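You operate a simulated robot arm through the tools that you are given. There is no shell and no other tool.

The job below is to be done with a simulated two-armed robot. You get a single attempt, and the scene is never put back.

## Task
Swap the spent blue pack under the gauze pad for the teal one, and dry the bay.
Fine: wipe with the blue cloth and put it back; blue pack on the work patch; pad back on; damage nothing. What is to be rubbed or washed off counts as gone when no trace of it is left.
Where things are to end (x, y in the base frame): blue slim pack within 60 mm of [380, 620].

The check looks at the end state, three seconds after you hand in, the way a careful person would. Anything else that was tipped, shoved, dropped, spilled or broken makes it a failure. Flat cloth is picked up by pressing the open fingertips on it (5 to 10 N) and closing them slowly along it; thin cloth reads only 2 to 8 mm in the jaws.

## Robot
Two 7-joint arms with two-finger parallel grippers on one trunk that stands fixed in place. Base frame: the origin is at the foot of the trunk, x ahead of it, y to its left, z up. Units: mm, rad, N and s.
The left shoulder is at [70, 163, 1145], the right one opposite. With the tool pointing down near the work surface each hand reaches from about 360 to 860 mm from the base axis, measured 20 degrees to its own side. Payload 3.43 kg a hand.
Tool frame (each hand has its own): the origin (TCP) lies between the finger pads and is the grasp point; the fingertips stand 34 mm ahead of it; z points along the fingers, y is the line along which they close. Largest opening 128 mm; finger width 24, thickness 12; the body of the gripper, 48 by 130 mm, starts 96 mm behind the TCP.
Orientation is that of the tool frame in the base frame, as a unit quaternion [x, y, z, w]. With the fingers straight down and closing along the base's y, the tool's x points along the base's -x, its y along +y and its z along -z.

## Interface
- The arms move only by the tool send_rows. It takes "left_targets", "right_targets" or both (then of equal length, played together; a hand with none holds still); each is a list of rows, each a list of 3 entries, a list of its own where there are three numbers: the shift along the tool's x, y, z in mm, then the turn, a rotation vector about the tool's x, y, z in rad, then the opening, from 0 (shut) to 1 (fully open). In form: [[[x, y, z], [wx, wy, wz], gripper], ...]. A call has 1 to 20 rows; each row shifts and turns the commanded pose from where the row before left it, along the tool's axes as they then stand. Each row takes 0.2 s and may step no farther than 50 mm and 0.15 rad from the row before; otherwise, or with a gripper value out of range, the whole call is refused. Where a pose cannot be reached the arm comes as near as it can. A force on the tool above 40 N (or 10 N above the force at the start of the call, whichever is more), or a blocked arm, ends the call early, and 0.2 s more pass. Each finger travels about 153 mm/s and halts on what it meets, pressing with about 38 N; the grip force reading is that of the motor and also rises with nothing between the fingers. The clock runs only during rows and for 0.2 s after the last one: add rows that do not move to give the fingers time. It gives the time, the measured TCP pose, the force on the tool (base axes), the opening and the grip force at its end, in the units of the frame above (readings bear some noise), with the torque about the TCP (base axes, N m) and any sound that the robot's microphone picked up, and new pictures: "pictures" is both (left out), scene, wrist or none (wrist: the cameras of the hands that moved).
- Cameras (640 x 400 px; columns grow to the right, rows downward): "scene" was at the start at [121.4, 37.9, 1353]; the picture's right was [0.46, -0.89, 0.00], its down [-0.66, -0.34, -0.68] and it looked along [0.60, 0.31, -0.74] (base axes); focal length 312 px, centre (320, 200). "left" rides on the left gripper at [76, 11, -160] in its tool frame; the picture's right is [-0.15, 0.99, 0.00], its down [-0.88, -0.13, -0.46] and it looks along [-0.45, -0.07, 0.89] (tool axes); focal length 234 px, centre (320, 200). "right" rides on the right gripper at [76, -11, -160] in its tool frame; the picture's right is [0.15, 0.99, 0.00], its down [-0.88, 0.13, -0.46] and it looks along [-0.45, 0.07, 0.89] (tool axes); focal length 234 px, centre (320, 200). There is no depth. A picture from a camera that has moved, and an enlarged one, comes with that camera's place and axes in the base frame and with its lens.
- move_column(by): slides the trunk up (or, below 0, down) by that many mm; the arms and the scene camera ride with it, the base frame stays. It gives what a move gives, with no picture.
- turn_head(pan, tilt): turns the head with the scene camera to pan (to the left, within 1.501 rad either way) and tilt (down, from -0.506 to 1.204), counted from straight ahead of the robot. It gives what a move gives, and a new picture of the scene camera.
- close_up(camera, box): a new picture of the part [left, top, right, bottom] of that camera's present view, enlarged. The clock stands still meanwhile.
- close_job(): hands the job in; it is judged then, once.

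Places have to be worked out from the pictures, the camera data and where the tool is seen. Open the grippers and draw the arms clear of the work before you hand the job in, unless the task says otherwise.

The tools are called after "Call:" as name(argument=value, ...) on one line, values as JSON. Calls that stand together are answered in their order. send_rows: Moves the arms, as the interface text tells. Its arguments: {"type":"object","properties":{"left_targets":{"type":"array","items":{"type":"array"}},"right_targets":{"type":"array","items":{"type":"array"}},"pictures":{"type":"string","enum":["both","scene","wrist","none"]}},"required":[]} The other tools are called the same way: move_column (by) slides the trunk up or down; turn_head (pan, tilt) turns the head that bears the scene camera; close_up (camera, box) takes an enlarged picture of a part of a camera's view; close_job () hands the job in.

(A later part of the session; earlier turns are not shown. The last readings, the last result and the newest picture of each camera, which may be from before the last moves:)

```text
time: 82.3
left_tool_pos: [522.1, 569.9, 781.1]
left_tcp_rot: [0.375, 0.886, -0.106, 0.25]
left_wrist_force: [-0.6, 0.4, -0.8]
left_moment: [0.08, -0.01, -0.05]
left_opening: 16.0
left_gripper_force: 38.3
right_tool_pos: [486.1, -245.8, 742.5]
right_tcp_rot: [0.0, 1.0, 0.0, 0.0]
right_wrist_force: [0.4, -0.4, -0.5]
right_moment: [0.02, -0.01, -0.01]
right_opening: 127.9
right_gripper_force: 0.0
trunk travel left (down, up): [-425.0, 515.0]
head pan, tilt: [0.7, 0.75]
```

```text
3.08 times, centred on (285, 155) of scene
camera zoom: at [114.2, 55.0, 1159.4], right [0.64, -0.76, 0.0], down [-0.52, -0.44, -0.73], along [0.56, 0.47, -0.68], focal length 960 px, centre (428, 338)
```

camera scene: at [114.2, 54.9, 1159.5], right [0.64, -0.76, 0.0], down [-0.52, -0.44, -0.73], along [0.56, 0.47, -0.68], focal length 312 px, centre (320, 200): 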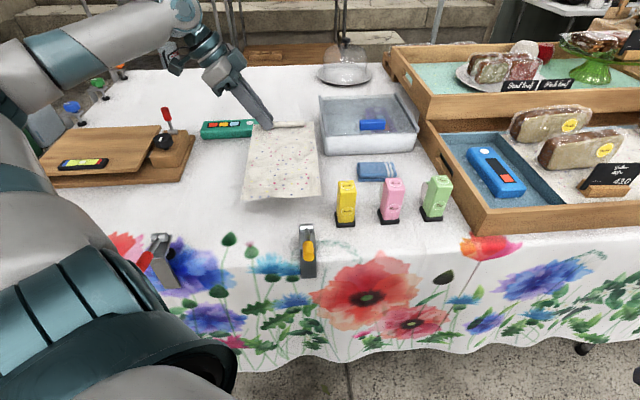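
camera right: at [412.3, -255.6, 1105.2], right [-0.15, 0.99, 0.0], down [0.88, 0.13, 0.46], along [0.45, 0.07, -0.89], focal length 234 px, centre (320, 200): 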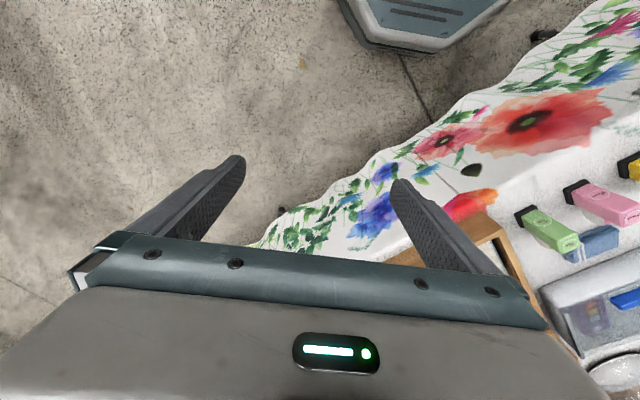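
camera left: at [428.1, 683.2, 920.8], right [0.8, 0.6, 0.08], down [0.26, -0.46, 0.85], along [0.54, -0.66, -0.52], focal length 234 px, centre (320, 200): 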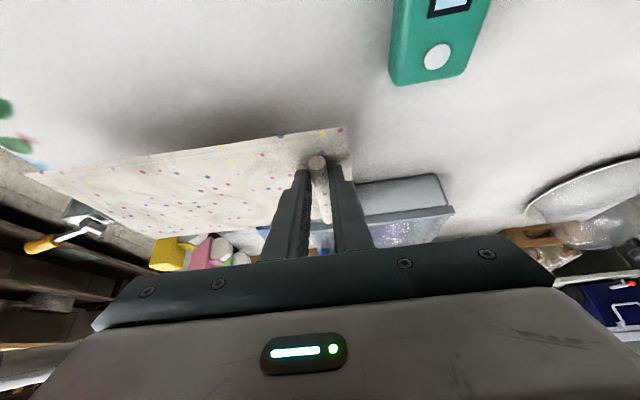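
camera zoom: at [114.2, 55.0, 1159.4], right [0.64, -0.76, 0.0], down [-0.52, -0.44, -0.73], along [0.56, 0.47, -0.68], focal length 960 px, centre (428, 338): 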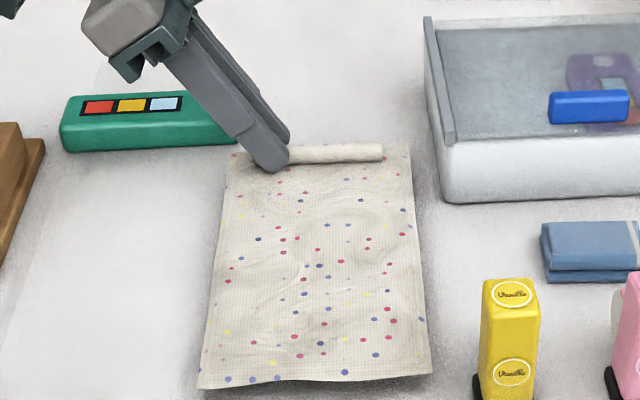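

Call:
send_rows(left_targets=[[[2.1, 0, 3.4], [0, 0, 0], 0.0], [[2.1, 0, 3.4], [0, 0, 0], 0.0], [[0, 0, 0], [0, 0, 0], 0.0]], pictures="none")

Call:
close_up(camera="scene", box=[220, 90, 350, 220])

```text
time: 83.1
left_tool_pos: [523.4, 570.4, 774.7]
left_tcp_rot: [0.375, 0.887, -0.105, 0.25]
left_wrist_force: [0.1, 0.0, -0.2]
left_moment: [0.09, -0.03, -0.02]
left_opening: 15.9
left_gripper_force: 38.1
right_tool_pos: [486.3, -245.4, 743.8]
right_tcp_rot: [0.0, 1.0, -0.001, -0.001]
right_wrist_force: [-0.2, 0.6, 0.5]
right_moment: [-0.03, 0.02, 0.01]
right_opening: 128.1
right_gripper_force: 0.1
trunk travel left (down, up): [-425.0, 515.0]
head pan, tilt: [0.7, 0.75]
```

```text
3.08 times, centred on (285, 155) of scene
camera zoom: at [114.2, 55.1, 1159.4], right [0.64, -0.76, 0.0], down [-0.52, -0.44, -0.73], along [0.56, 0.47, -0.68], focal length 960 px, centre (428, 338)
```

zoom: 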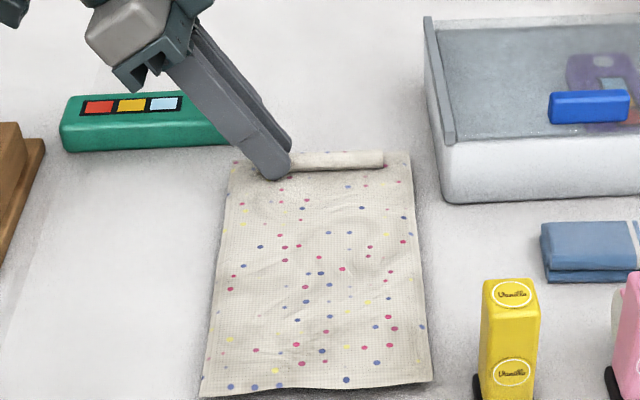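

Call:
send_rows(left_targets=[[[2.1, 0, 3.4], [0, 0, 0], 0.0], [[2.1, 0, 3.4], [0, 0, 0], 0.0], [[0, 0, 0], [0, 0, 0], 0.0]], pictures="none")

Call:
close_up(camera="scene", box=[220, 90, 350, 220])

```text
time: 83.9
left_tool_pos: [522.4, 571.1, 765.7]
left_tcp_rot: [0.374, 0.887, -0.105, 0.25]
left_wrist_force: [0.4, -1.3, -0.9]
left_moment: [0.09, -0.04, -0.04]
left_opening: 15.7
left_gripper_force: 38.6
right_tool_pos: [487.9, -244.4, 743.6]
right_tcp_rot: [0.001, 1.0, 0.0, 0.0]
right_wrist_force: [-0.6, 0.7, 0.1]
right_moment: [0.01, -0.04, 0.01]
right_opening: 128.2
right_gripper_force: 0.1
trunk travel left (down, up): [-425.0, 515.0]
head pan, tilt: [0.7, 0.75]
```

```text
3.08 times, centred on (285, 155) of scene
camera zoom: at [114.2, 55.1, 1159.4], right [0.64, -0.76, 0.0], down [-0.52, -0.44, -0.73], along [0.56, 0.47, -0.68], focal length 960 px, centre (428, 338)
```

zoom: 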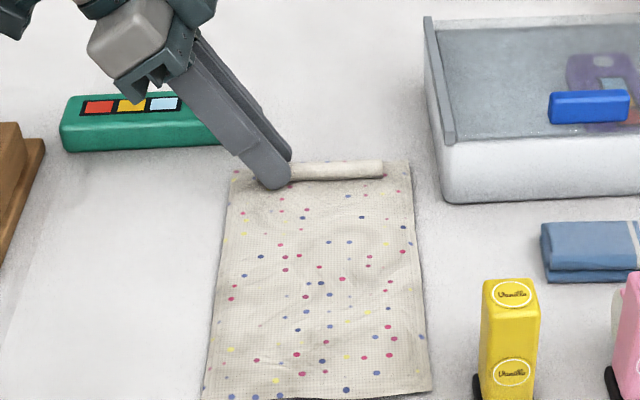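

Call:
send_rows(left_targets=[[[2.1, 0, 3.4], [0, 0, 0], 0.0], [[2.1, 0, 3.4], [0, 0, 0], 0.0], [[0, 0, 0], [0, 0, 0], 0.0]], pictures="none")

Call:
close_up(camera="scene", box=[220, 90, 350, 240])

```text
time: 84.7
left_tool_pos: [523.1, 571.0, 759.7]
left_tcp_rot: [0.375, 0.886, -0.104, 0.251]
left_wrist_force: [2.5, 2.6, 11.4]
left_moment: [0.25, 0.26, 0.0]
left_opening: 16.3
left_gripper_force: 37.8
right_tool_pos: [487.1, -244.9, 744.7]
right_tcp_rot: [0.0, 1.0, 0.0, 0.0]
right_wrist_force: [0.4, 0.5, -0.8]
right_moment: [0.02, -0.04, 0.01]
right_opening: 128.1
right_gripper_force: 0.1
trunk travel left (down, up): [-425.0, 515.0]
head pan, tilt: [0.7, 0.75]
```

```text
2.67 times, centred on (285, 165) of scene
camera zoom: at [113.6, 54.4, 1159.7], right [0.64, -0.76, 0.0], down [-0.52, -0.44, -0.73], along [0.56, 0.47, -0.68], focal length 832 px, centre (413, 293)
```

zoom: 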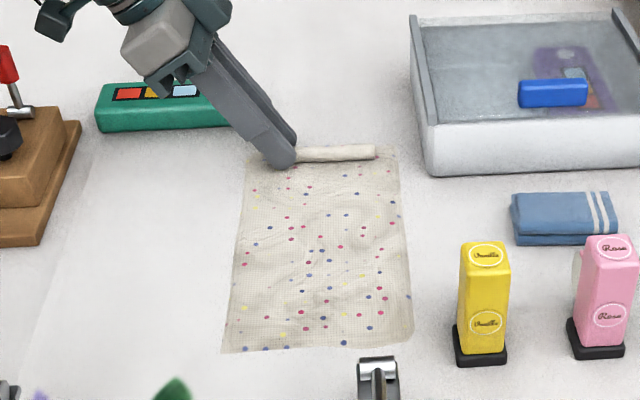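

Contact at 11 N: the pad lies on the table (table surface ≈ z 722). Releasing and backing away along the finger direction.

Call:
send_rows(left_targets=[[[0, 0, -1.5], [0, 0, 0], 0.05], [[0, 0, 0], [0, 0, 0], 0.15], [[0, 0, 0], [0, 0, 0], 0.25], [[0, 0, 0], [0, 0, 0], 0.3], [[0, 0, -10], [0, 0, 0], 0.3], [[0, 0, -20], [0, 0, 0], 0.3], [[0, 0, -30], [0, 0, 0], 0.3], [[0, 0, -40], [0, 0, 0], 0.3], [[0, 0, 0], [0, 0, 0], 0.3]], pictures="both")

Call:
close_up(camera="scene", box=[220, 90, 350, 240])

```text
time: 86.7
left_tool_pos: [486.8, 607.2, 843.0]
left_tcp_rot: [0.374, 0.887, -0.106, 0.25]
left_wrist_force: [-0.1, 0.4, 0.8]
left_moment: [0.02, 0.0, -0.01]
left_opening: 38.4
left_gripper_force: 0.1
right_tool_pos: [486.3, -245.1, 743.6]
right_tcp_rot: [0.0, 1.0, 0.001, 0.0]
right_wrist_force: [0.0, 0.4, 0.3]
right_moment: [0.0, -0.02, 0.03]
right_opening: 128.0
right_gripper_force: 0.0
trunk travel left (down, up): [-425.0, 515.0]
head pan, tilt: [0.7, 0.75]
camera scene: at [114.3, 55.3, 1159.4], right [0.64, -0.76, 0.0], down [-0.52, -0.44, -0.73], along [0.56, 0.47, -0.68], focal length 312 px, centre (320, 200)
camera left: at [392.9, 721.0, 940.3], right [0.8, 0.6, 0.08], down [0.26, -0.46, 0.85], along [0.54, -0.66, -0.52], focal length 234 px, centre (320, 200)
```

scene: 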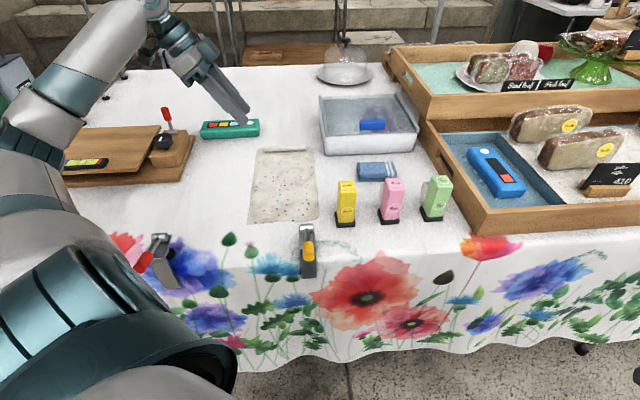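
left: 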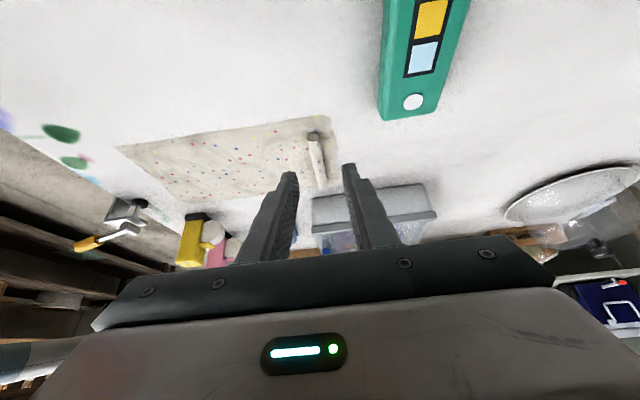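

```text
2.67 times, centred on (285, 165) of scene
camera zoom: at [114.3, 55.3, 1159.4], right [0.64, -0.76, 0.0], down [-0.52, -0.44, -0.73], along [0.56, 0.47, -0.68], focal length 832 px, centre (413, 293)
```

zoom: 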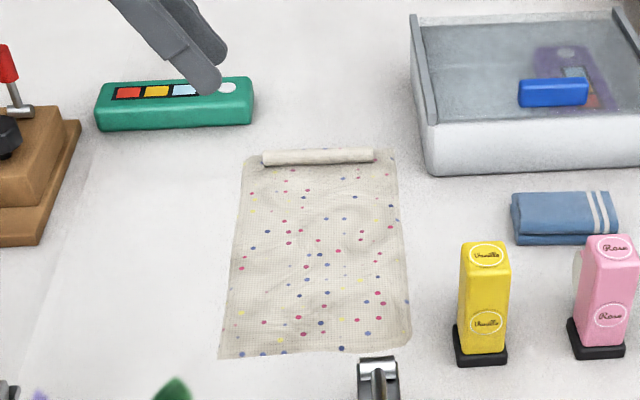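

The pad rests flat. Now I'll look closely at the bay and the blue pack.

Call:
turn_head(pan=0.25, tilt=0.75)

Call:
close_up(camera="scene", box=[270, 80, 430, 210])

```text
time: 87.6
left_tool_pos: [486.9, 607.2, 842.3]
left_tcp_rot: [0.374, 0.887, -0.106, 0.25]
left_wrist_force: [0.1, -0.4, -0.4]
left_moment: [0.01, 0.01, -0.01]
left_opening: 38.4
left_gripper_force: 0.1
right_tool_pos: [487.0, -244.6, 743.7]
right_tcp_rot: [0.0, 1.0, 0.0, -0.001]
right_wrist_force: [0.1, 0.7, 0.2]
right_moment: [-0.01, 0.0, 0.0]
right_opening: 127.9
right_gripper_force: 0.1
trunk travel left (down, up): [-425.0, 515.0]
head pan, tilt: [0.25, 0.75]
camera scene: at [131.1, 22.3, 1159.4], right [0.25, -0.97, 0.0], down [-0.66, -0.17, -0.73], along [0.71, 0.18, -0.68], focal length 312 px, centre (320, 200)
```

scene: 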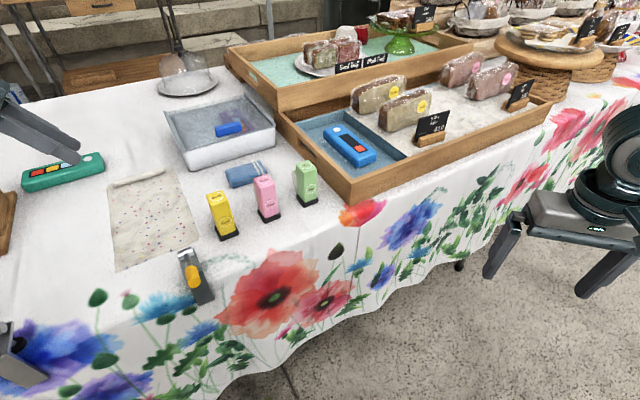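

```text
3.08 times, centred on (350, 145) of scene
camera zoom: at [131.1, 22.3, 1159.4], right [0.25, -0.97, 0.0], down [-0.66, -0.17, -0.73], along [0.71, 0.18, -0.68], focal length 960 px, centre (228, 369)
```

zoom: 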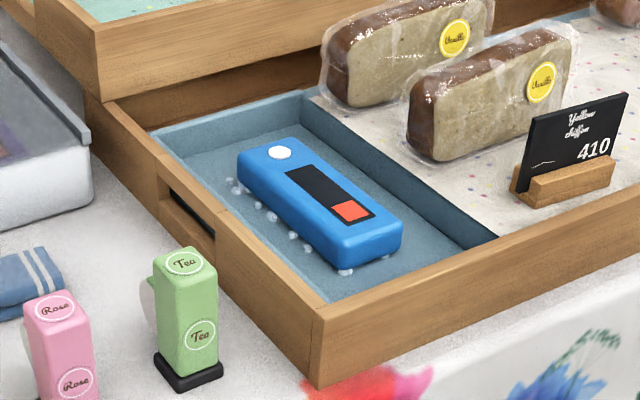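

The bay holds the blue pack (centre about [757, 108], long axis along the tray's depth) with water beads around it. I need fingers closing across the tray's width; I'll test whether the left hand can get the flipped heading (about −135°) by straightening and turning it at a safe height.

Call:
send_rows(left_targets=[[[-15, 0, -25], [0, 0, 0], 0.3], [[-15, 0, -25], [0, 0, 0], 0.3], [[-15, 0, -25], [0, 0, 0], 0.5], [[0, 0, 0], [0, 0.1375, 0], 0.6], [[0, 0, 0], [0, 0.1375, 0], 0.6], [[0, 0, 0], [0, 0.1375, 0], 0.6], [[0, 0, 0], [0, 0.1375, 0], 0.6], [[0, 0, 0], [0, 0, 0.15], 0.6], [[0, 0, 0], [0, 0, 0.15], 0.6], [[0, 0, 0], [0, 0, 0.15], 0.6], [[0, 0, 0], [0, 0, 0.15], 0.6], [[0, 0, 0], [0, 0, 0.15], 0.6], [[0, 0, 0], [0, 0, 0.15], 0.6], [[0, 0, 0], [0, 0, 0.15], 0.6], [[0, 0, 0], [0, 0, 0.15], 0.6], [[0, 0, 0], [0, 0, 0.15], 0.6], [[0, 0, 0], [0, 0, 0.15], 0.6], [[0, 0, 0], [0, 0, 0], 0.6]], pictures="wrist")

```text
time: 91.4
left_tool_pos: [486.2, 609.6, 932.4]
left_tcp_rot: [0.913, 0.408, 0.0, 0.0]
left_wrist_force: [-0.8, 0.0, -0.5]
left_moment: [0.0, 0.0, -0.03]
left_opening: 76.9
left_gripper_force: 0.0
right_tool_pos: [487.2, -245.1, 743.8]
right_tcp_rot: [-0.001, 1.0, 0.0, 0.0]
right_wrist_force: [0.4, 0.3, -0.1]
right_moment: [0.0, -0.01, 0.0]
right_opening: 128.3
right_gripper_force: 0.1
trunk travel left (down, up): [-425.0, 515.0]
head pan, tilt: [0.25, 0.75]
camera left: at [546.0, 657.9, 1092.2], right [0.64, -0.77, 0.0], down [-0.68, -0.57, 0.46], along [-0.35, -0.29, -0.89], focal length 234 px, centre (320, 200)
```

left: 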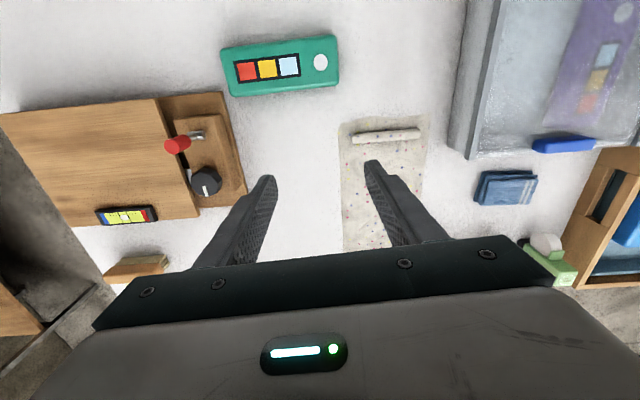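

The flipped heading works. Moving the left hand over toward the bay, then leaning it slightly so the tips point forward.

Call:
send_rows(left_targets=[[[-15.5, 37.8, 2.3], [0, 0, 0], 0.6], [[-15.5, 37.8, 2.3], [0, 0, 0], 0.6], [[-15.5, 37.8, 2.3], [0, 0, 0], 0.6], [[-15.5, 37.8, 2.3], [0, 0, 0], 0.6], [[-15.5, 37.8, 2.3], [0, 0, 0], 0.6], [[-15.5, 37.8, 2.3], [0, 0, 0], 0.6], [[-15.5, 37.8, 2.3], [0, 0, 0], 0.6], [[-15.5, 37.8, 2.3], [0, 0, 0], 0.6], [[-15.5, 37.8, 2.3], [0, 0, 0], 0.6], [[-15.5, 37.8, 2.3], [0, 0, 0], 0.6], [[-15.5, 37.8, 2.3], [0, 0, 0], 0.6], [[-15.5, 37.8, 2.3], [0, 0, 0], 0.6], [[0, 0, 0], [0, 0.15, 0], 0.6], [[0, 0, 0], [0, 0.15, 0], 0.6], [[-15.5, 37.8, 2.3], [0, 0, 0], 0.6], [[0, 0, 0], [0, 0, 0], 0.6]], pictures="both")

Call:
close_up(camera="left", box=[160, 40, 500, 260])

```text
time: 94.8
left_tool_pos: [652.0, 219.8, 889.6]
left_tcp_rot: [0.902, 0.405, 0.136, -0.06]
left_wrist_force: [0.9, 0.5, 0.0]
left_moment: [0.01, -0.01, 0.0]
left_opening: 76.9
left_gripper_force: 0.0
left hand out of reach, approached as far as the arm can: row 11, 12, 13, 14, 15
right_tool_pos: [487.5, -246.0, 743.7]
right_tcp_rot: [-0.001, 1.0, 0.0, 0.0]
right_wrist_force: [0.1, 0.1, -0.7]
right_moment: [-0.01, 0.04, 0.02]
right_opening: 127.8
right_gripper_force: 0.0
trunk travel left (down, up): [-425.0, 515.0]
head pan, tilt: [0.25, 0.75]
camera scene: at [131.2, 22.1, 1159.4], right [0.25, -0.97, 0.0], down [-0.66, -0.17, -0.73], along [0.71, 0.18, -0.68], focal length 312 px, centre (320, 200)
camera left: at [677.5, 230.6, 1066.2], right [0.65, -0.76, -0.04], down [-0.75, -0.64, 0.18], along [-0.16, -0.08, -0.98], focal length 234 px, centre (320, 200)
```

scene: 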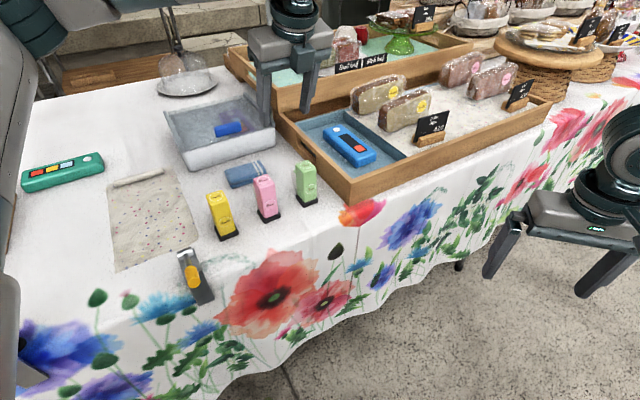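
left: 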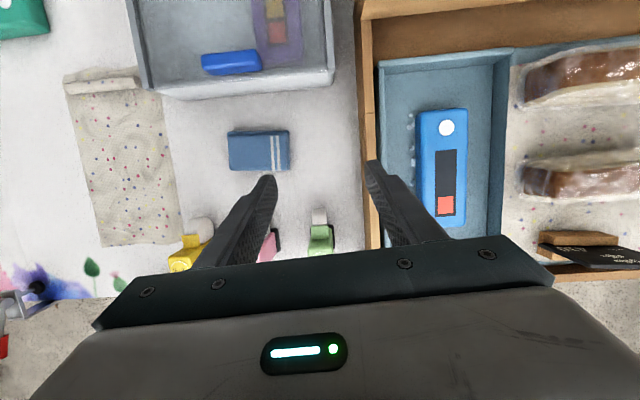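

```text
1.82 times, centred on (330, 150) of left
camera zoom: at [677.5, 230.6, 1066.2], right [0.65, -0.76, -0.04], down [-0.75, -0.64, 0.18], along [-0.16, -0.08, -0.98], focal length 426 px, centre (302, 291)
```

zoom: 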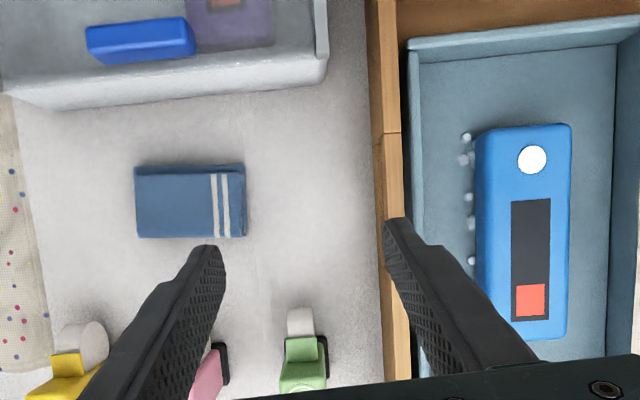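

From above the bay is clearly visible, but the left arm can't get further in this posture. The right arm is better placed for it: I'll withdraw the left hand and raise the right one.

Call:
send_rows(left_targets=[[[15.7, -33.4, -0.4], [0, 0, 0], 0.6], [[15.7, -33.4, -0.4], [0, 0, 0], 0.6], [[15.7, -33.4, -0.4], [0, 0, 0], 0.6], [[15.7, -33.4, -0.4], [0, 0, 0], 0.6], [[15.7, -33.4, -0.4], [0, 0, 0], 0.6], [[15.7, -33.4, -0.4], [0, 0, 0], 0.6], [[0, 0, 0], [0, 0, 0], 0.6], [[0, 0, 0], [0, 0, 0], 0.6], [[0, 0, 0], [0, 0, 0], 0.6], [[0, 0, 0], [0, 0, 0], 0.6], [[0, 0, 0], [0, 0, 0], 0.6], [[0, 0, 0], [0, 0, 0], 0.6]], right_targets=[[[0, 0, -40], [0, 0, 0], 1], [[0, 0, -40], [0, 0, 0], 1], [[0, 0, -40], [0, 0, 0], 1], [[0, 0, -40], [0, 0, 0], 1], [[0, 0, -30], [0, 0, -0.13], 1], [[0, 0, 0], [0, 0, -0.13], 0.6], [[0, 0, 0], [0, 0, -0.13], 0.6], [[0, 0, 0], [0, 0, -0.13], 0.6], [[0, 0, 0], [0, 0, -0.13], 0.6], [[0, 0, 0], [0, 0, -0.13], 0.6], [[0, 0, 0], [0, 0, 0], 0.6], [[0, 0, 0], [0, 0, 0], 0.6]], pictures="scene")

```text
time: 97.4
left_tool_pos: [561.7, 420.0, 921.0]
left_tcp_rot: [0.902, 0.405, 0.137, -0.062]
left_wrist_force: [-0.4, -0.5, 0.5]
left_moment: [0.0, 0.02, -0.01]
left_opening: 76.9
left_gripper_force: 0.1
right_tool_pos: [488.6, -246.1, 933.4]
right_tcp_rot: [-0.381, 0.925, -0.001, 0.0]
right_wrist_force: [0.2, 0.9, -1.0]
right_moment: [-0.01, 0.0, -0.01]
right_opening: 76.9
right_gripper_force: 0.0
trunk travel left (down, up): [-425.0, 515.0]
head pan, tilt: [0.25, 0.75]
camera scene: at [131.1, 22.2, 1159.4], right [0.25, -0.97, 0.0], down [-0.66, -0.17, -0.73], along [0.71, 0.18, -0.68], focal length 312 px, centre (320, 200)
```

scene: 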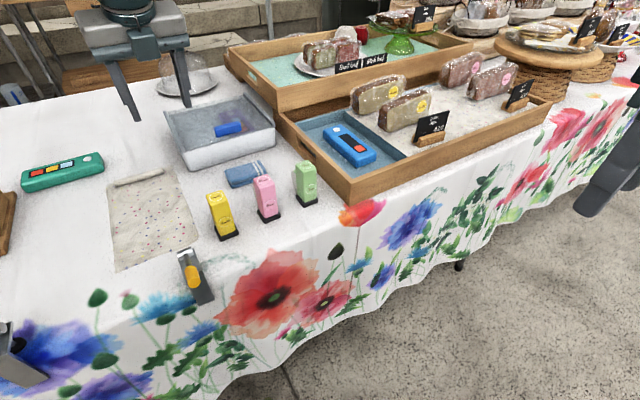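

The right hand is raised and turned to +45°. By the overhead view the blue pack's centre is about [758, 114] with its axis at 45°. Moving the right hand over the bay and leaning it forward.

Call:
send_rows(right_targets=[[[-37.5, 6, 0], [0, 0, 0], 0.6], [[-37.5, 6, 0], [0, 0, 0], 0.6], [[-37.5, 6, 0], [0, 0, 0], 0.6], [[-37.5, 6, 0], [0, 0, 0], 0.6], [[-37.5, 6, 0], [0, 0, 0], 0.6], [[-37.5, 6, 0], [0, 0, 0], 0.6], [[-37.5, 6, 0], [0, 0, 0], 0.6], [[0, 0, 0], [0, -0.1, 0], 0.6], [[0, 0, 0], [0, -0.1, 0], 0.6], [[0, 0, 0], [0, -0.1, 0], 0.6], [[0, 0, 0], [0, -0.1, 0], 0.6], [[-37.5, 6, 0], [0, 0, 0], 0.6], [[-37.5, 6, 0], [0, 0, 0], 0.6], [[0, 0, 0], [0, 0, 0], 0.6]], pictures="both")

```text
time: 100.4
left_tool_pos: [561.8, 417.4, 921.6]
left_tcp_rot: [0.902, 0.404, 0.136, -0.062]
left_wrist_force: [0.3, -0.6, -0.6]
left_moment: [0.01, -0.03, -0.01]
left_opening: 76.8
left_gripper_force: 0.1
right_tool_pos: [686.2, 27.6, 961.8]
right_tcp_rot: [-0.373, 0.906, 0.075, 0.183]
right_wrist_force: [0.0, -0.5, 0.0]
right_moment: [0.02, -0.02, 0.03]
right_opening: 76.6
right_gripper_force: 0.1
trunk travel left (down, up): [-425.0, 515.0]
head pan, tilt: [0.25, 0.75]
camera scene: at [131.2, 21.7, 1159.4], right [0.25, -0.97, 0.0], down [-0.66, -0.17, -0.73], along [0.71, 0.18, -0.68], focal length 312 px, centre (320, 200)
camera right: at [601.0, -73.4, 1081.1], right [-0.79, 0.61, -0.06], down [0.36, 0.54, 0.76], along [0.49, 0.58, -0.64], focal length 234 px, centre (320, 200)
```

scene: 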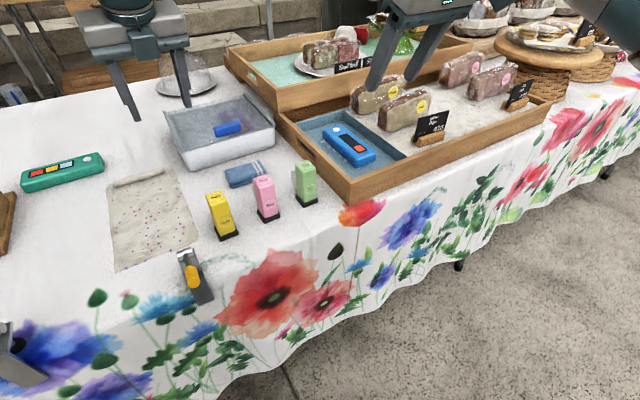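
right: 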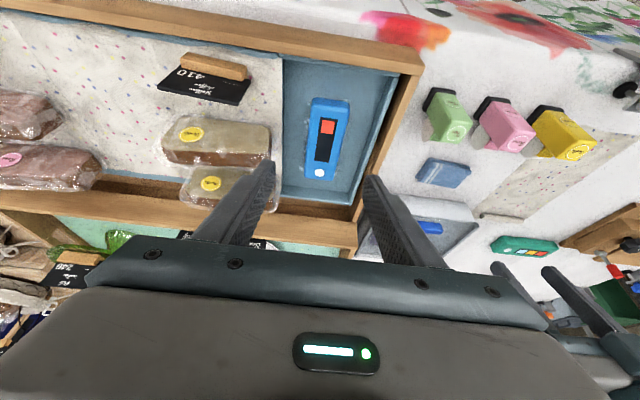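

The right arm reaches well here. Descending toward the pack, stopping above it to check alignment.

Call:
send_rows(right_targets=[[[-11.9, 2.6, 35.4], [0, 0, 0], 0.6], [[-11.9, 2.6, 35.4], [0, 0, 0], 0.6], [[-11.9, 2.6, 35.4], [0, 0, 0], 0.6], [[0, 0, 0], [0, 0, 0], 0.6]], pictures="wrist")

Call:
close_up(camera="right", box=[200, 50, 440, 230])

Call:
close_up(camera="scene", box=[280, 60, 440, 200])

```text
time: 101.4
left_tool_pos: [561.6, 419.1, 921.6]
left_tcp_rot: [0.902, 0.405, 0.136, -0.061]
left_wrist_force: [0.2, 0.0, 0.5]
left_moment: [0.01, -0.03, 0.01]
left_opening: 76.9
left_gripper_force: 0.1
right_tool_pos: [732.7, 84.7, 879.6]
right_tcp_rot: [-0.372, 0.906, 0.076, 0.185]
right_wrist_force: [-0.6, -0.4, 0.6]
right_moment: [-0.01, -0.01, 0.01]
right_opening: 76.6
right_gripper_force: 0.0
trunk travel left (down, up): [-425.0, 515.0]
head pan, tilt: [0.25, 0.75]
camera right: at [647.2, -15.8, 997.5], right [-0.79, 0.61, -0.06], down [0.36, 0.54, 0.76], along [0.49, 0.58, -0.64], focal length 234 px, centre (320, 200)
```

right: 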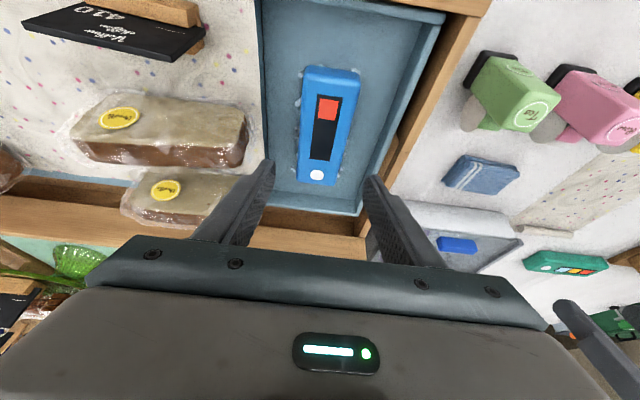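

```text
2.22 times, centred on (320, 140) of right
camera zoom: at [647.2, -15.8, 997.5], right [-0.79, 0.61, -0.06], down [0.36, 0.54, 0.76], along [0.49, 0.58, -0.64], focal length 520 px, centre (320, 333)
```

zoom: 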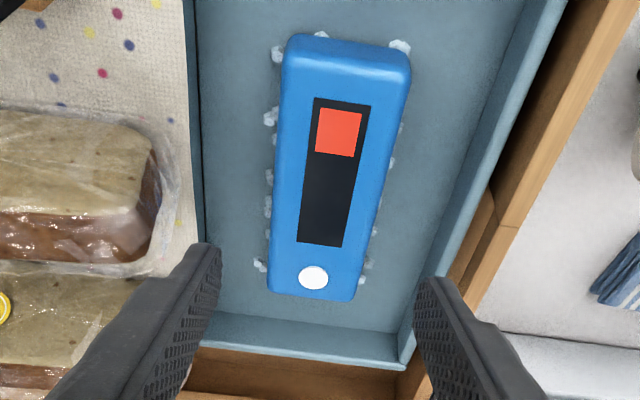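

```text
2.86 times, centred on (360, 130) of scene
camera zoom: at [130.7, 21.8, 1159.5], right [0.25, -0.97, 0.0], down [-0.66, -0.17, -0.73], along [0.71, 0.18, -0.68], focal length 891 px, centre (206, 400)
```

zoom: 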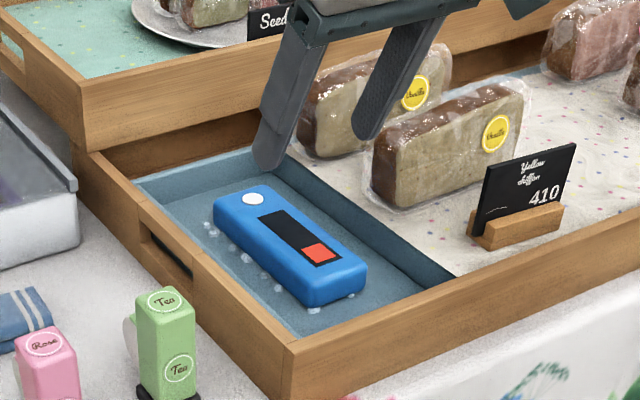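

Well aligned: the fingers straddle the pack (centre about [756, 109]). Descending most of the way.

Call:
send_rows(right_targets=[[[4.15, 0.2, 25.5], [0, 0, 0], 0.6], [[4.15, 0.2, 25.5], [0, 0, 0], 0.6], [[4.15, 0.2, 25.5], [0, 0, 0], 0.6], [[0, 0, 0], [0, 0, 0], 0.6]], pictures="wrist")

Call:
close_up(camera="right", box=[200, 30, 440, 230])

Call:
close_up(camera="scene", box=[300, 80, 420, 180])

```text
time: 102.4
left_tool_pos: [561.0, 420.7, 921.1]
left_tcp_rot: [0.902, 0.404, 0.137, -0.061]
left_wrist_force: [0.5, -0.1, -0.4]
left_moment: [0.02, 0.01, -0.02]
left_opening: 76.6
left_gripper_force: 0.1
right_tool_pos: [744.1, 96.6, 803.4]
right_tcp_rot: [-0.372, 0.907, 0.075, 0.183]
right_wrist_force: [-0.3, -1.0, 0.2]
right_moment: [-0.03, -0.04, 0.0]
right_opening: 76.8
right_gripper_force: 0.1
trunk travel left (down, up): [-425.0, 515.0]
head pan, tilt: [0.25, 0.75]
camera right: at [658.9, -3.2, 922.1], right [-0.79, 0.61, -0.06], down [0.36, 0.54, 0.76], along [0.49, 0.58, -0.64], focal length 234 px, centre (320, 200)
```

right: 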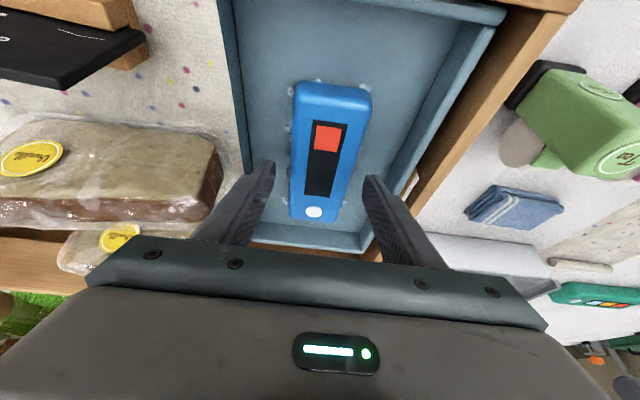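

```text
2.00 times, centred on (320, 130) of right
camera zoom: at [658.9, -3.2, 922.1], right [-0.79, 0.61, -0.06], down [0.36, 0.54, 0.76], along [0.49, 0.58, -0.64], focal length 468 px, centre (320, 340)
```

zoom: 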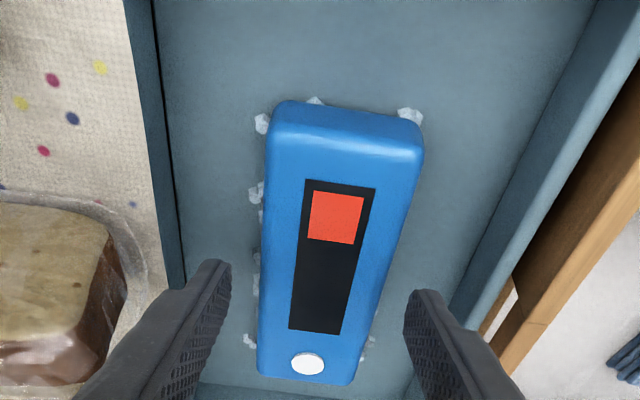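

```text
4.00 times, centred on (360, 130) of scene
camera zoom: at [130.9, 22.2, 1159.5], right [0.25, -0.97, 0.0], down [-0.66, -0.17, -0.73], along [0.71, 0.18, -0.68], focal length 1248 px, centre (160, 480)
```

zoom: 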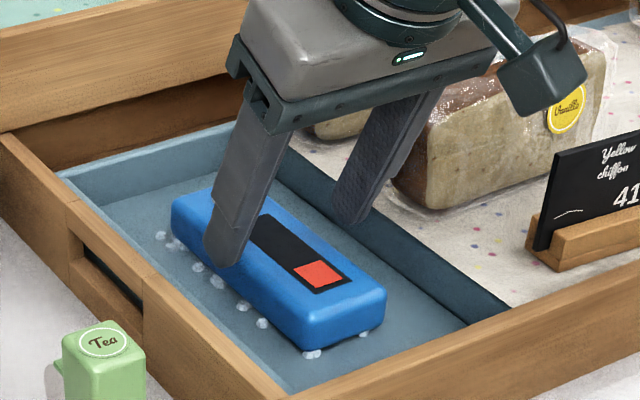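

Call:
send_rows(right_targets=[[[1.4, 0.1, 8.5], [0, 0, 0], 0.6], [[1.4, 0.1, 8.5], [0, 0, 0], 0.6], [[1.4, 0.1, 5], [0, 0, 0], 0.6], [[0, 0, 0], [0, 0, 0], 0.6]], pictures="none")

Call:
close_up(camera="scene", box=[300, 80, 420, 180])

Call:
close_up(camera="right", box=[200, 30, 440, 230])

```text
time: 103.4
left_tool_pos: [560.9, 419.7, 921.2]
left_tcp_rot: [0.902, 0.404, 0.136, -0.061]
left_wrist_force: [0.9, 0.6, 0.7]
left_moment: [0.02, -0.01, 0.01]
left_opening: 76.8
left_gripper_force: 0.0
right_tool_pos: [747.8, 100.3, 781.7]
right_tcp_rot: [-0.373, 0.906, 0.076, 0.184]
right_wrist_force: [-0.6, -0.1, -0.2]
right_moment: [-0.01, -0.04, 0.04]
right_opening: 76.9
right_gripper_force: 0.0
trunk travel left (down, up): [-425.0, 515.0]
head pan, tilt: [0.25, 0.75]
```

```text
4.00 times, centred on (360, 130) of scene
camera zoom: at [131.2, 22.3, 1159.4], right [0.25, -0.97, 0.0], down [-0.66, -0.17, -0.73], along [0.71, 0.18, -0.68], focal length 1248 px, centre (160, 480)
```

zoom: 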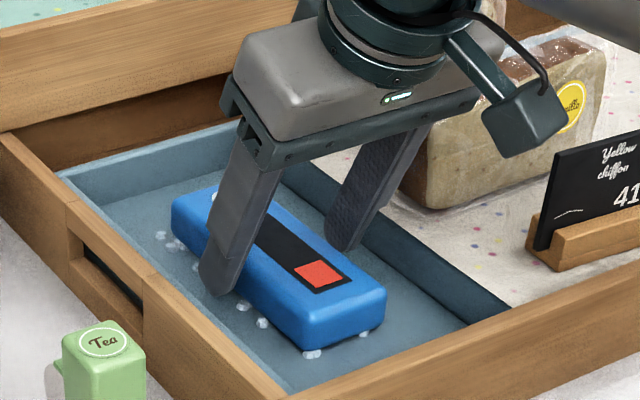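

```text
2.00 times, centred on (320, 130) of right
camera zoom: at [662.4, -0.1, 900.4], right [-0.79, 0.61, -0.06], down [0.36, 0.54, 0.76], along [0.49, 0.58, -0.64], focal length 468 px, centre (320, 340)
```

zoom: 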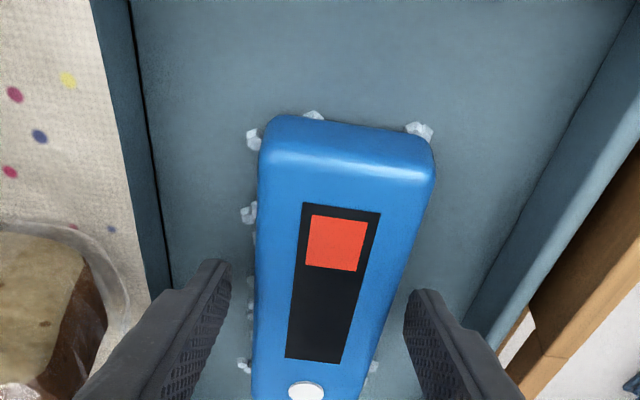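

Fingers are beside the pack at about mid-height, no contact yet. Closing gradually.

Call:
send_rows(right_targets=[[[0, 0, 0], [0, 0, 0], 0.54], [[0, 0, 0], [0, 0, 0], 0.48], [[0, 0, 0], [0, 0, 0], 0.43], [[0, 0, 0], [0, 0, 0], 0.38], [[0, 0, 0], [0, 0, 0], 0.34], [[0, 0, 0], [0, 0, 0], 0.3], [[0, 0, 0], [0, 0, 0], 0.3]], pictures="none")

Call:
close_up(camera="scene", box=[300, 80, 420, 180])

```text
time: 105.0
left_tool_pos: [561.3, 419.2, 920.5]
left_tcp_rot: [0.902, 0.405, 0.136, -0.061]
left_wrist_force: [0.2, 0.0, 0.3]
left_moment: [-0.01, 0.02, 0.0]
left_opening: 76.6
left_gripper_force: 0.0
right_tool_pos: [746.9, 100.2, 782.5]
right_tcp_rot: [-0.373, 0.907, 0.075, 0.183]
right_wrist_force: [-0.7, 1.3, 0.8]
right_moment: [0.07, 0.03, 0.04]
right_opening: 57.4
right_gripper_force: 38.2
trunk travel left (down, up): [-425.0, 515.0]
head pan, tilt: [0.25, 0.75]
```

```text
4.00 times, centred on (360, 130) of scene
camera zoom: at [131.1, 22.3, 1159.4], right [0.25, -0.97, 0.0], down [-0.66, -0.17, -0.73], along [0.71, 0.18, -0.68], focal length 1248 px, centre (160, 480)
```

zoom: 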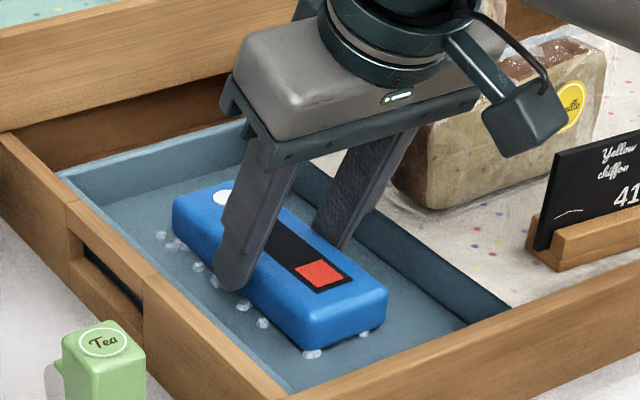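

Gripped at 57 mm. Lifting straight up slowly.

Call:
send_rows(right_targets=[[[-2, 0, -4.6], [0, 0, 0], 0.3], [[-3.9, 0, -9.2], [0, 0, 0], 0.3], [[-3.9, 0, -9.2], [0, 0, 0], 0.3], [[0, 0, 0], [0, 0, 0], 0.3]], pictures="wrist")

Call:
close_up(camera="scene", box=[300, 80, 420, 180])

```text
time: 106.0
left_tool_pos: [561.9, 420.0, 921.7]
left_tcp_rot: [0.902, 0.405, 0.136, -0.061]
left_wrist_force: [-0.7, -0.1, -1.1]
left_moment: [0.03, -0.02, 0.0]
left_opening: 76.9
left_gripper_force: 0.1
right_tool_pos: [747.5, 101.1, 807.3]
right_tcp_rot: [-0.373, 0.906, 0.075, 0.184]
right_wrist_force: [0.1, -0.2, -2.4]
right_moment: [0.0, 0.02, 0.02]
right_opening: 57.5
right_gripper_force: 38.4
trunk travel left (down, up): [-425.0, 515.0]
head pan, tilt: [0.25, 0.75]
camera right: at [662.1, 0.9, 926.0], right [-0.79, 0.61, -0.06], down [0.36, 0.54, 0.76], along [0.49, 0.58, -0.64], focal length 234 px, centre (320, 200)
```

right: 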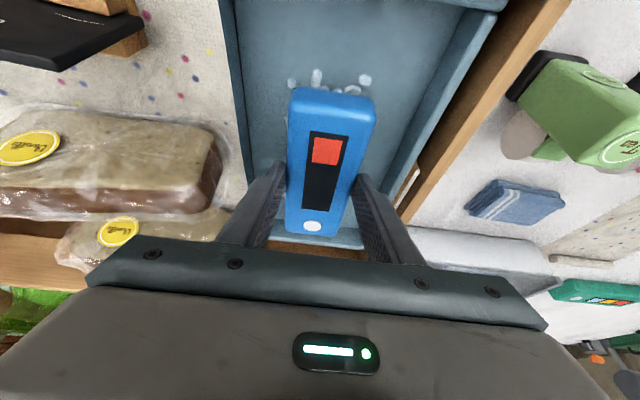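

```text
4.00 times, centred on (360, 130) of scene
camera zoom: at [131.6, 22.3, 1159.4], right [0.25, -0.97, 0.0], down [-0.66, -0.17, -0.73], along [0.71, 0.18, -0.68], focal length 1248 px, centre (160, 480)
```

zoom: 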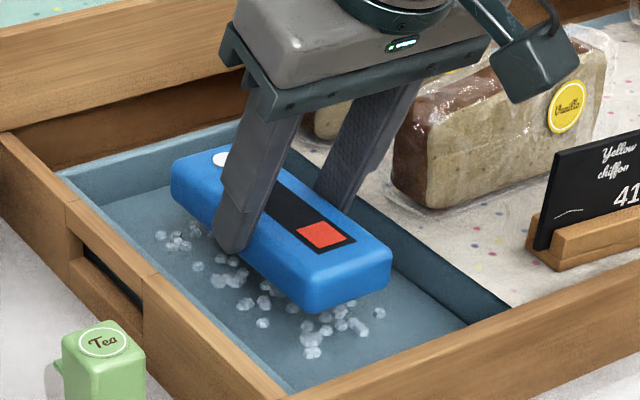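

The pack (≈240 g) comes out cleanly; many droplets lie beneath. The right arm will have to hand it over to the left via the table, so I'll raise it, move the left hand away, and test how far left the right hand can carry it.

Call:
send_rows(left_targets=[[[10, -35, -5], [0, -0.1, 0], 0.6], [[10, -35, -5], [0, -0.1, 0], 0.6], [[10, -35, -5], [0, -0.1, 0], 0.6], [[10, -35, 0], [0, 0, 0], 0.6], [[0, 0, 0], [0, 0, 0], 0.6], [[0, 0, 0], [0, 0, 0], 0.6], [[0, 0, 0], [0, 0, 0], 0.6], [[0, 0, 0], [0, 0, 0], 0.6], [[0, 0, 0], [0, 0, 0], 0.6], [[0, 0, 0], [0, 0, 0], 0.6], [[0, 0, 0], [0, 0, 0], 0.6], [[0, 0, 0], [0, 0, 0], 0.6]], right_targets=[[[-9.7, 0, -23], [0, 0, 0], 0.3], [[-9.7, 0, -23], [0, 0, 0], 0.3], [[-9.7, 0, -23], [0, 0, 0], 0.3], [[-9.7, 0, -23], [0, 0, 0], 0.3], [[0, 30, 0], [0, 0, 0], 0.3], [[0, 30, 0], [0, 0, 0], 0.3], [[0, 30, 0], [0, 0, 0], 0.3], [[0, 30, 0], [0, 0, 0], 0.3], [[0, 30, 0], [0, 0, 0], 0.3], [[0, 30, 0], [0, 0, 0], 0.3], [[0, 30, 0], [0, 0, 0], 0.3], [[0, 0, 0], [0, 0, 0], 0.3]], pictures="both")

```text
time: 108.6
left_tool_pos: [484.6, 539.3, 943.2]
left_tcp_rot: [0.913, 0.409, 0.0, 0.0]
left_wrist_force: [-0.7, -0.3, 1.1]
left_moment: [0.01, -0.02, 0.01]
left_opening: 76.9
left_gripper_force: 0.1
right_tool_pos: [599.9, 249.1, 906.0]
right_tcp_rot: [-0.372, 0.907, 0.075, 0.184]
right_wrist_force: [0.3, 0.2, -2.5]
right_moment: [-0.02, 0.02, 0.02]
right_opening: 57.3
right_gripper_force: 37.9
trunk travel left (down, up): [-425.0, 515.0]
head pan, tilt: [0.25, 0.75]
camera scene: at [131.6, 21.9, 1159.4], right [0.25, -0.97, 0.0], down [-0.66, -0.17, -0.73], along [0.71, 0.18, -0.68], focal length 312 px, centre (320, 200)
camera right: at [514.3, 148.4, 1026.4], right [-0.79, 0.61, -0.06], down [0.36, 0.54, 0.76], along [0.49, 0.58, -0.64], focal length 234 px, centre (320, 200)
camera left: at [543.7, 588.0, 1102.9], right [0.64, -0.77, 0.0], down [-0.68, -0.57, 0.46], along [-0.35, -0.29, -0.89], focal length 234 px, centre (320, 200)
```

scene: 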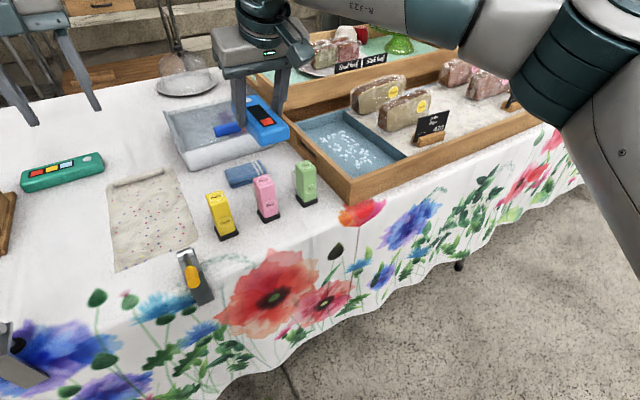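
right: 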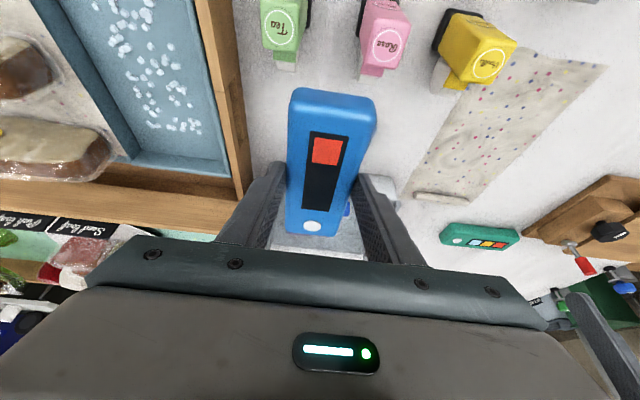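
left: 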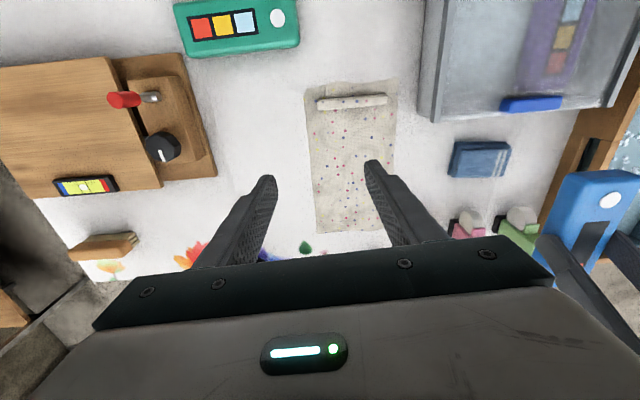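

The right arm carried the pack easily to [600, 249, 906]. An in-air hand-over looks feasible: the left hand (camera on the far side) can grip the pack's far end. I'll bring the left hand above that end and check alignment.

Call:
send_rows(left_targets=[[[-7.5, 35.3, -5.25], [0, 0, 0], 0.62], [[-7.5, 35.3, -5.25], [0, 0, 0], 0.62], [[-7.5, 35.3, -5.25], [0, 0, 0], 0.62], [[-7.5, 35.3, -5.25], [0, 0, 0], 0.62], [[-7.5, 35.3, -5.25], [0, 0, 0], 0.62], [[0, 0, 0], [0, -0.15, 0], 0.62], [[0, 0, 0], [0, -0.15, 0], 0.62], [[0, 0, 0], [0, 0, 0], 0.62]], pictures="both")

```text
time: 110.4
left_tool_pos: [587.1, 394.8, 968.8]
left_tcp_rot: [0.902, 0.404, -0.137, 0.062]
left_wrist_force: [-0.3, -0.4, -0.4]
left_moment: [0.01, 0.01, -0.02]
left_opening: 79.4
left_gripper_force: 0.1
right_tool_pos: [599.3, 249.6, 907.5]
right_tcp_rot: [-0.373, 0.906, 0.075, 0.184]
right_wrist_force: [0.1, 0.5, -2.5]
right_moment: [0.0, 0.03, 0.0]
right_opening: 57.6
right_gripper_force: 38.2
trunk travel left (down, up): [-425.0, 515.0]
head pan, tilt: [0.25, 0.75]
camera scene: at [130.9, 22.3, 1159.5], right [0.25, -0.97, 0.0], down [-0.66, -0.17, -0.73], along [0.71, 0.18, -0.68], focal length 312 px, centre (320, 200)
camera left: at [676.8, 475.6, 1099.4], right [0.65, -0.76, 0.04], down [-0.57, -0.44, 0.7], along [-0.51, -0.47, -0.72], focal length 234 px, centre (320, 200)
```

scene: 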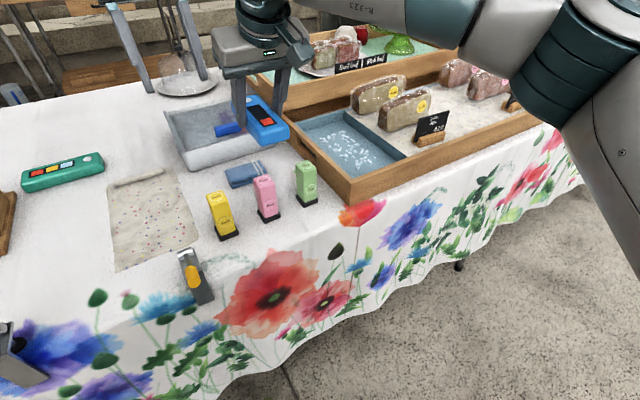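
left: 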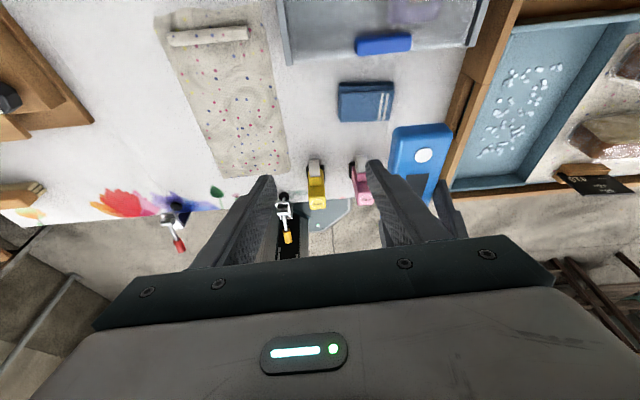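

The pack's far end with its white dot is seen at about [648, 291]. Moving the left hand directly above it.

Call:
send_rows(left_targets=[[[-9.4, 37.5, 2.9], [0, 0, 0], 0.64], [[-9.4, 37.5, 2.9], [0, 0, 0], 0.64], [[-9.4, 37.5, 2.9], [0, 0, 0], 0.64], [[0, 0, 0], [0, 0, 0], 0.64]], pictures="both")

Call:
close_up(camera="left", box=[200, 60, 440, 260])

```text
time: 111.4
left_tool_pos: [653.5, 298.1, 968.2]
left_tcp_rot: [0.902, 0.405, -0.137, 0.062]
left_wrist_force: [0.1, 0.4, -0.5]
left_moment: [0.02, -0.01, 0.02]
left_opening: 81.9
left_gripper_force: 0.1
right_tool_pos: [598.2, 250.2, 908.4]
right_tcp_rot: [-0.373, 0.906, 0.076, 0.184]
right_wrist_force: [-0.1, 0.2, -2.6]
right_moment: [0.02, 0.0, -0.01]
right_opening: 57.4
right_gripper_force: 37.9
trunk travel left (down, up): [-425.0, 515.0]
head pan, tilt: [0.25, 0.75]
camera scene: at [130.6, 23.0, 1159.5], right [0.25, -0.97, 0.0], down [-0.66, -0.17, -0.73], along [0.71, 0.18, -0.68], focal length 312 px, centre (320, 200)
camera left: at [742.3, 379.3, 1099.0], right [0.65, -0.76, 0.04], down [-0.57, -0.44, 0.7], along [-0.51, -0.48, -0.72], focal length 234 px, centre (320, 200)
```

scene: 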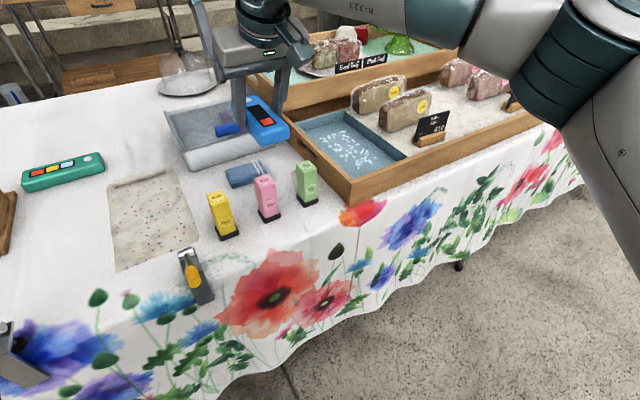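
left: 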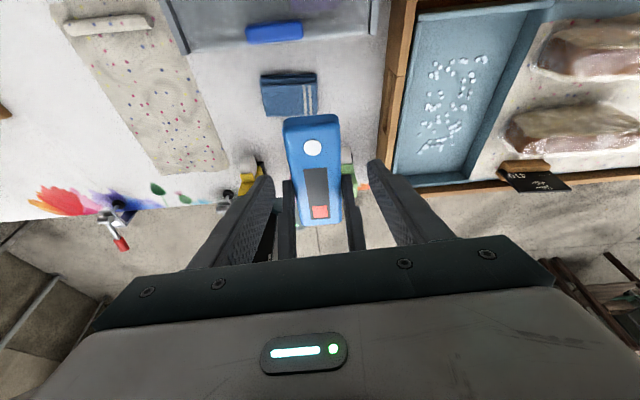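

```text
2.00 times, centred on (320, 160) of left
camera zoom: at [742.3, 379.3, 1099.0], right [0.65, -0.76, 0.04], down [-0.57, -0.44, 0.7], along [-0.51, -0.48, -0.72], focal length 468 px, centre (320, 280)
```

zoom: 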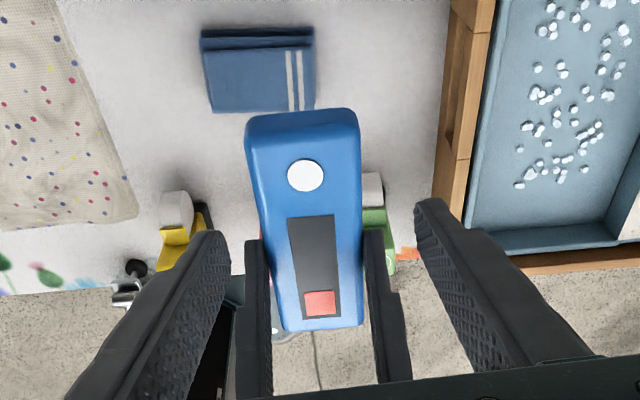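

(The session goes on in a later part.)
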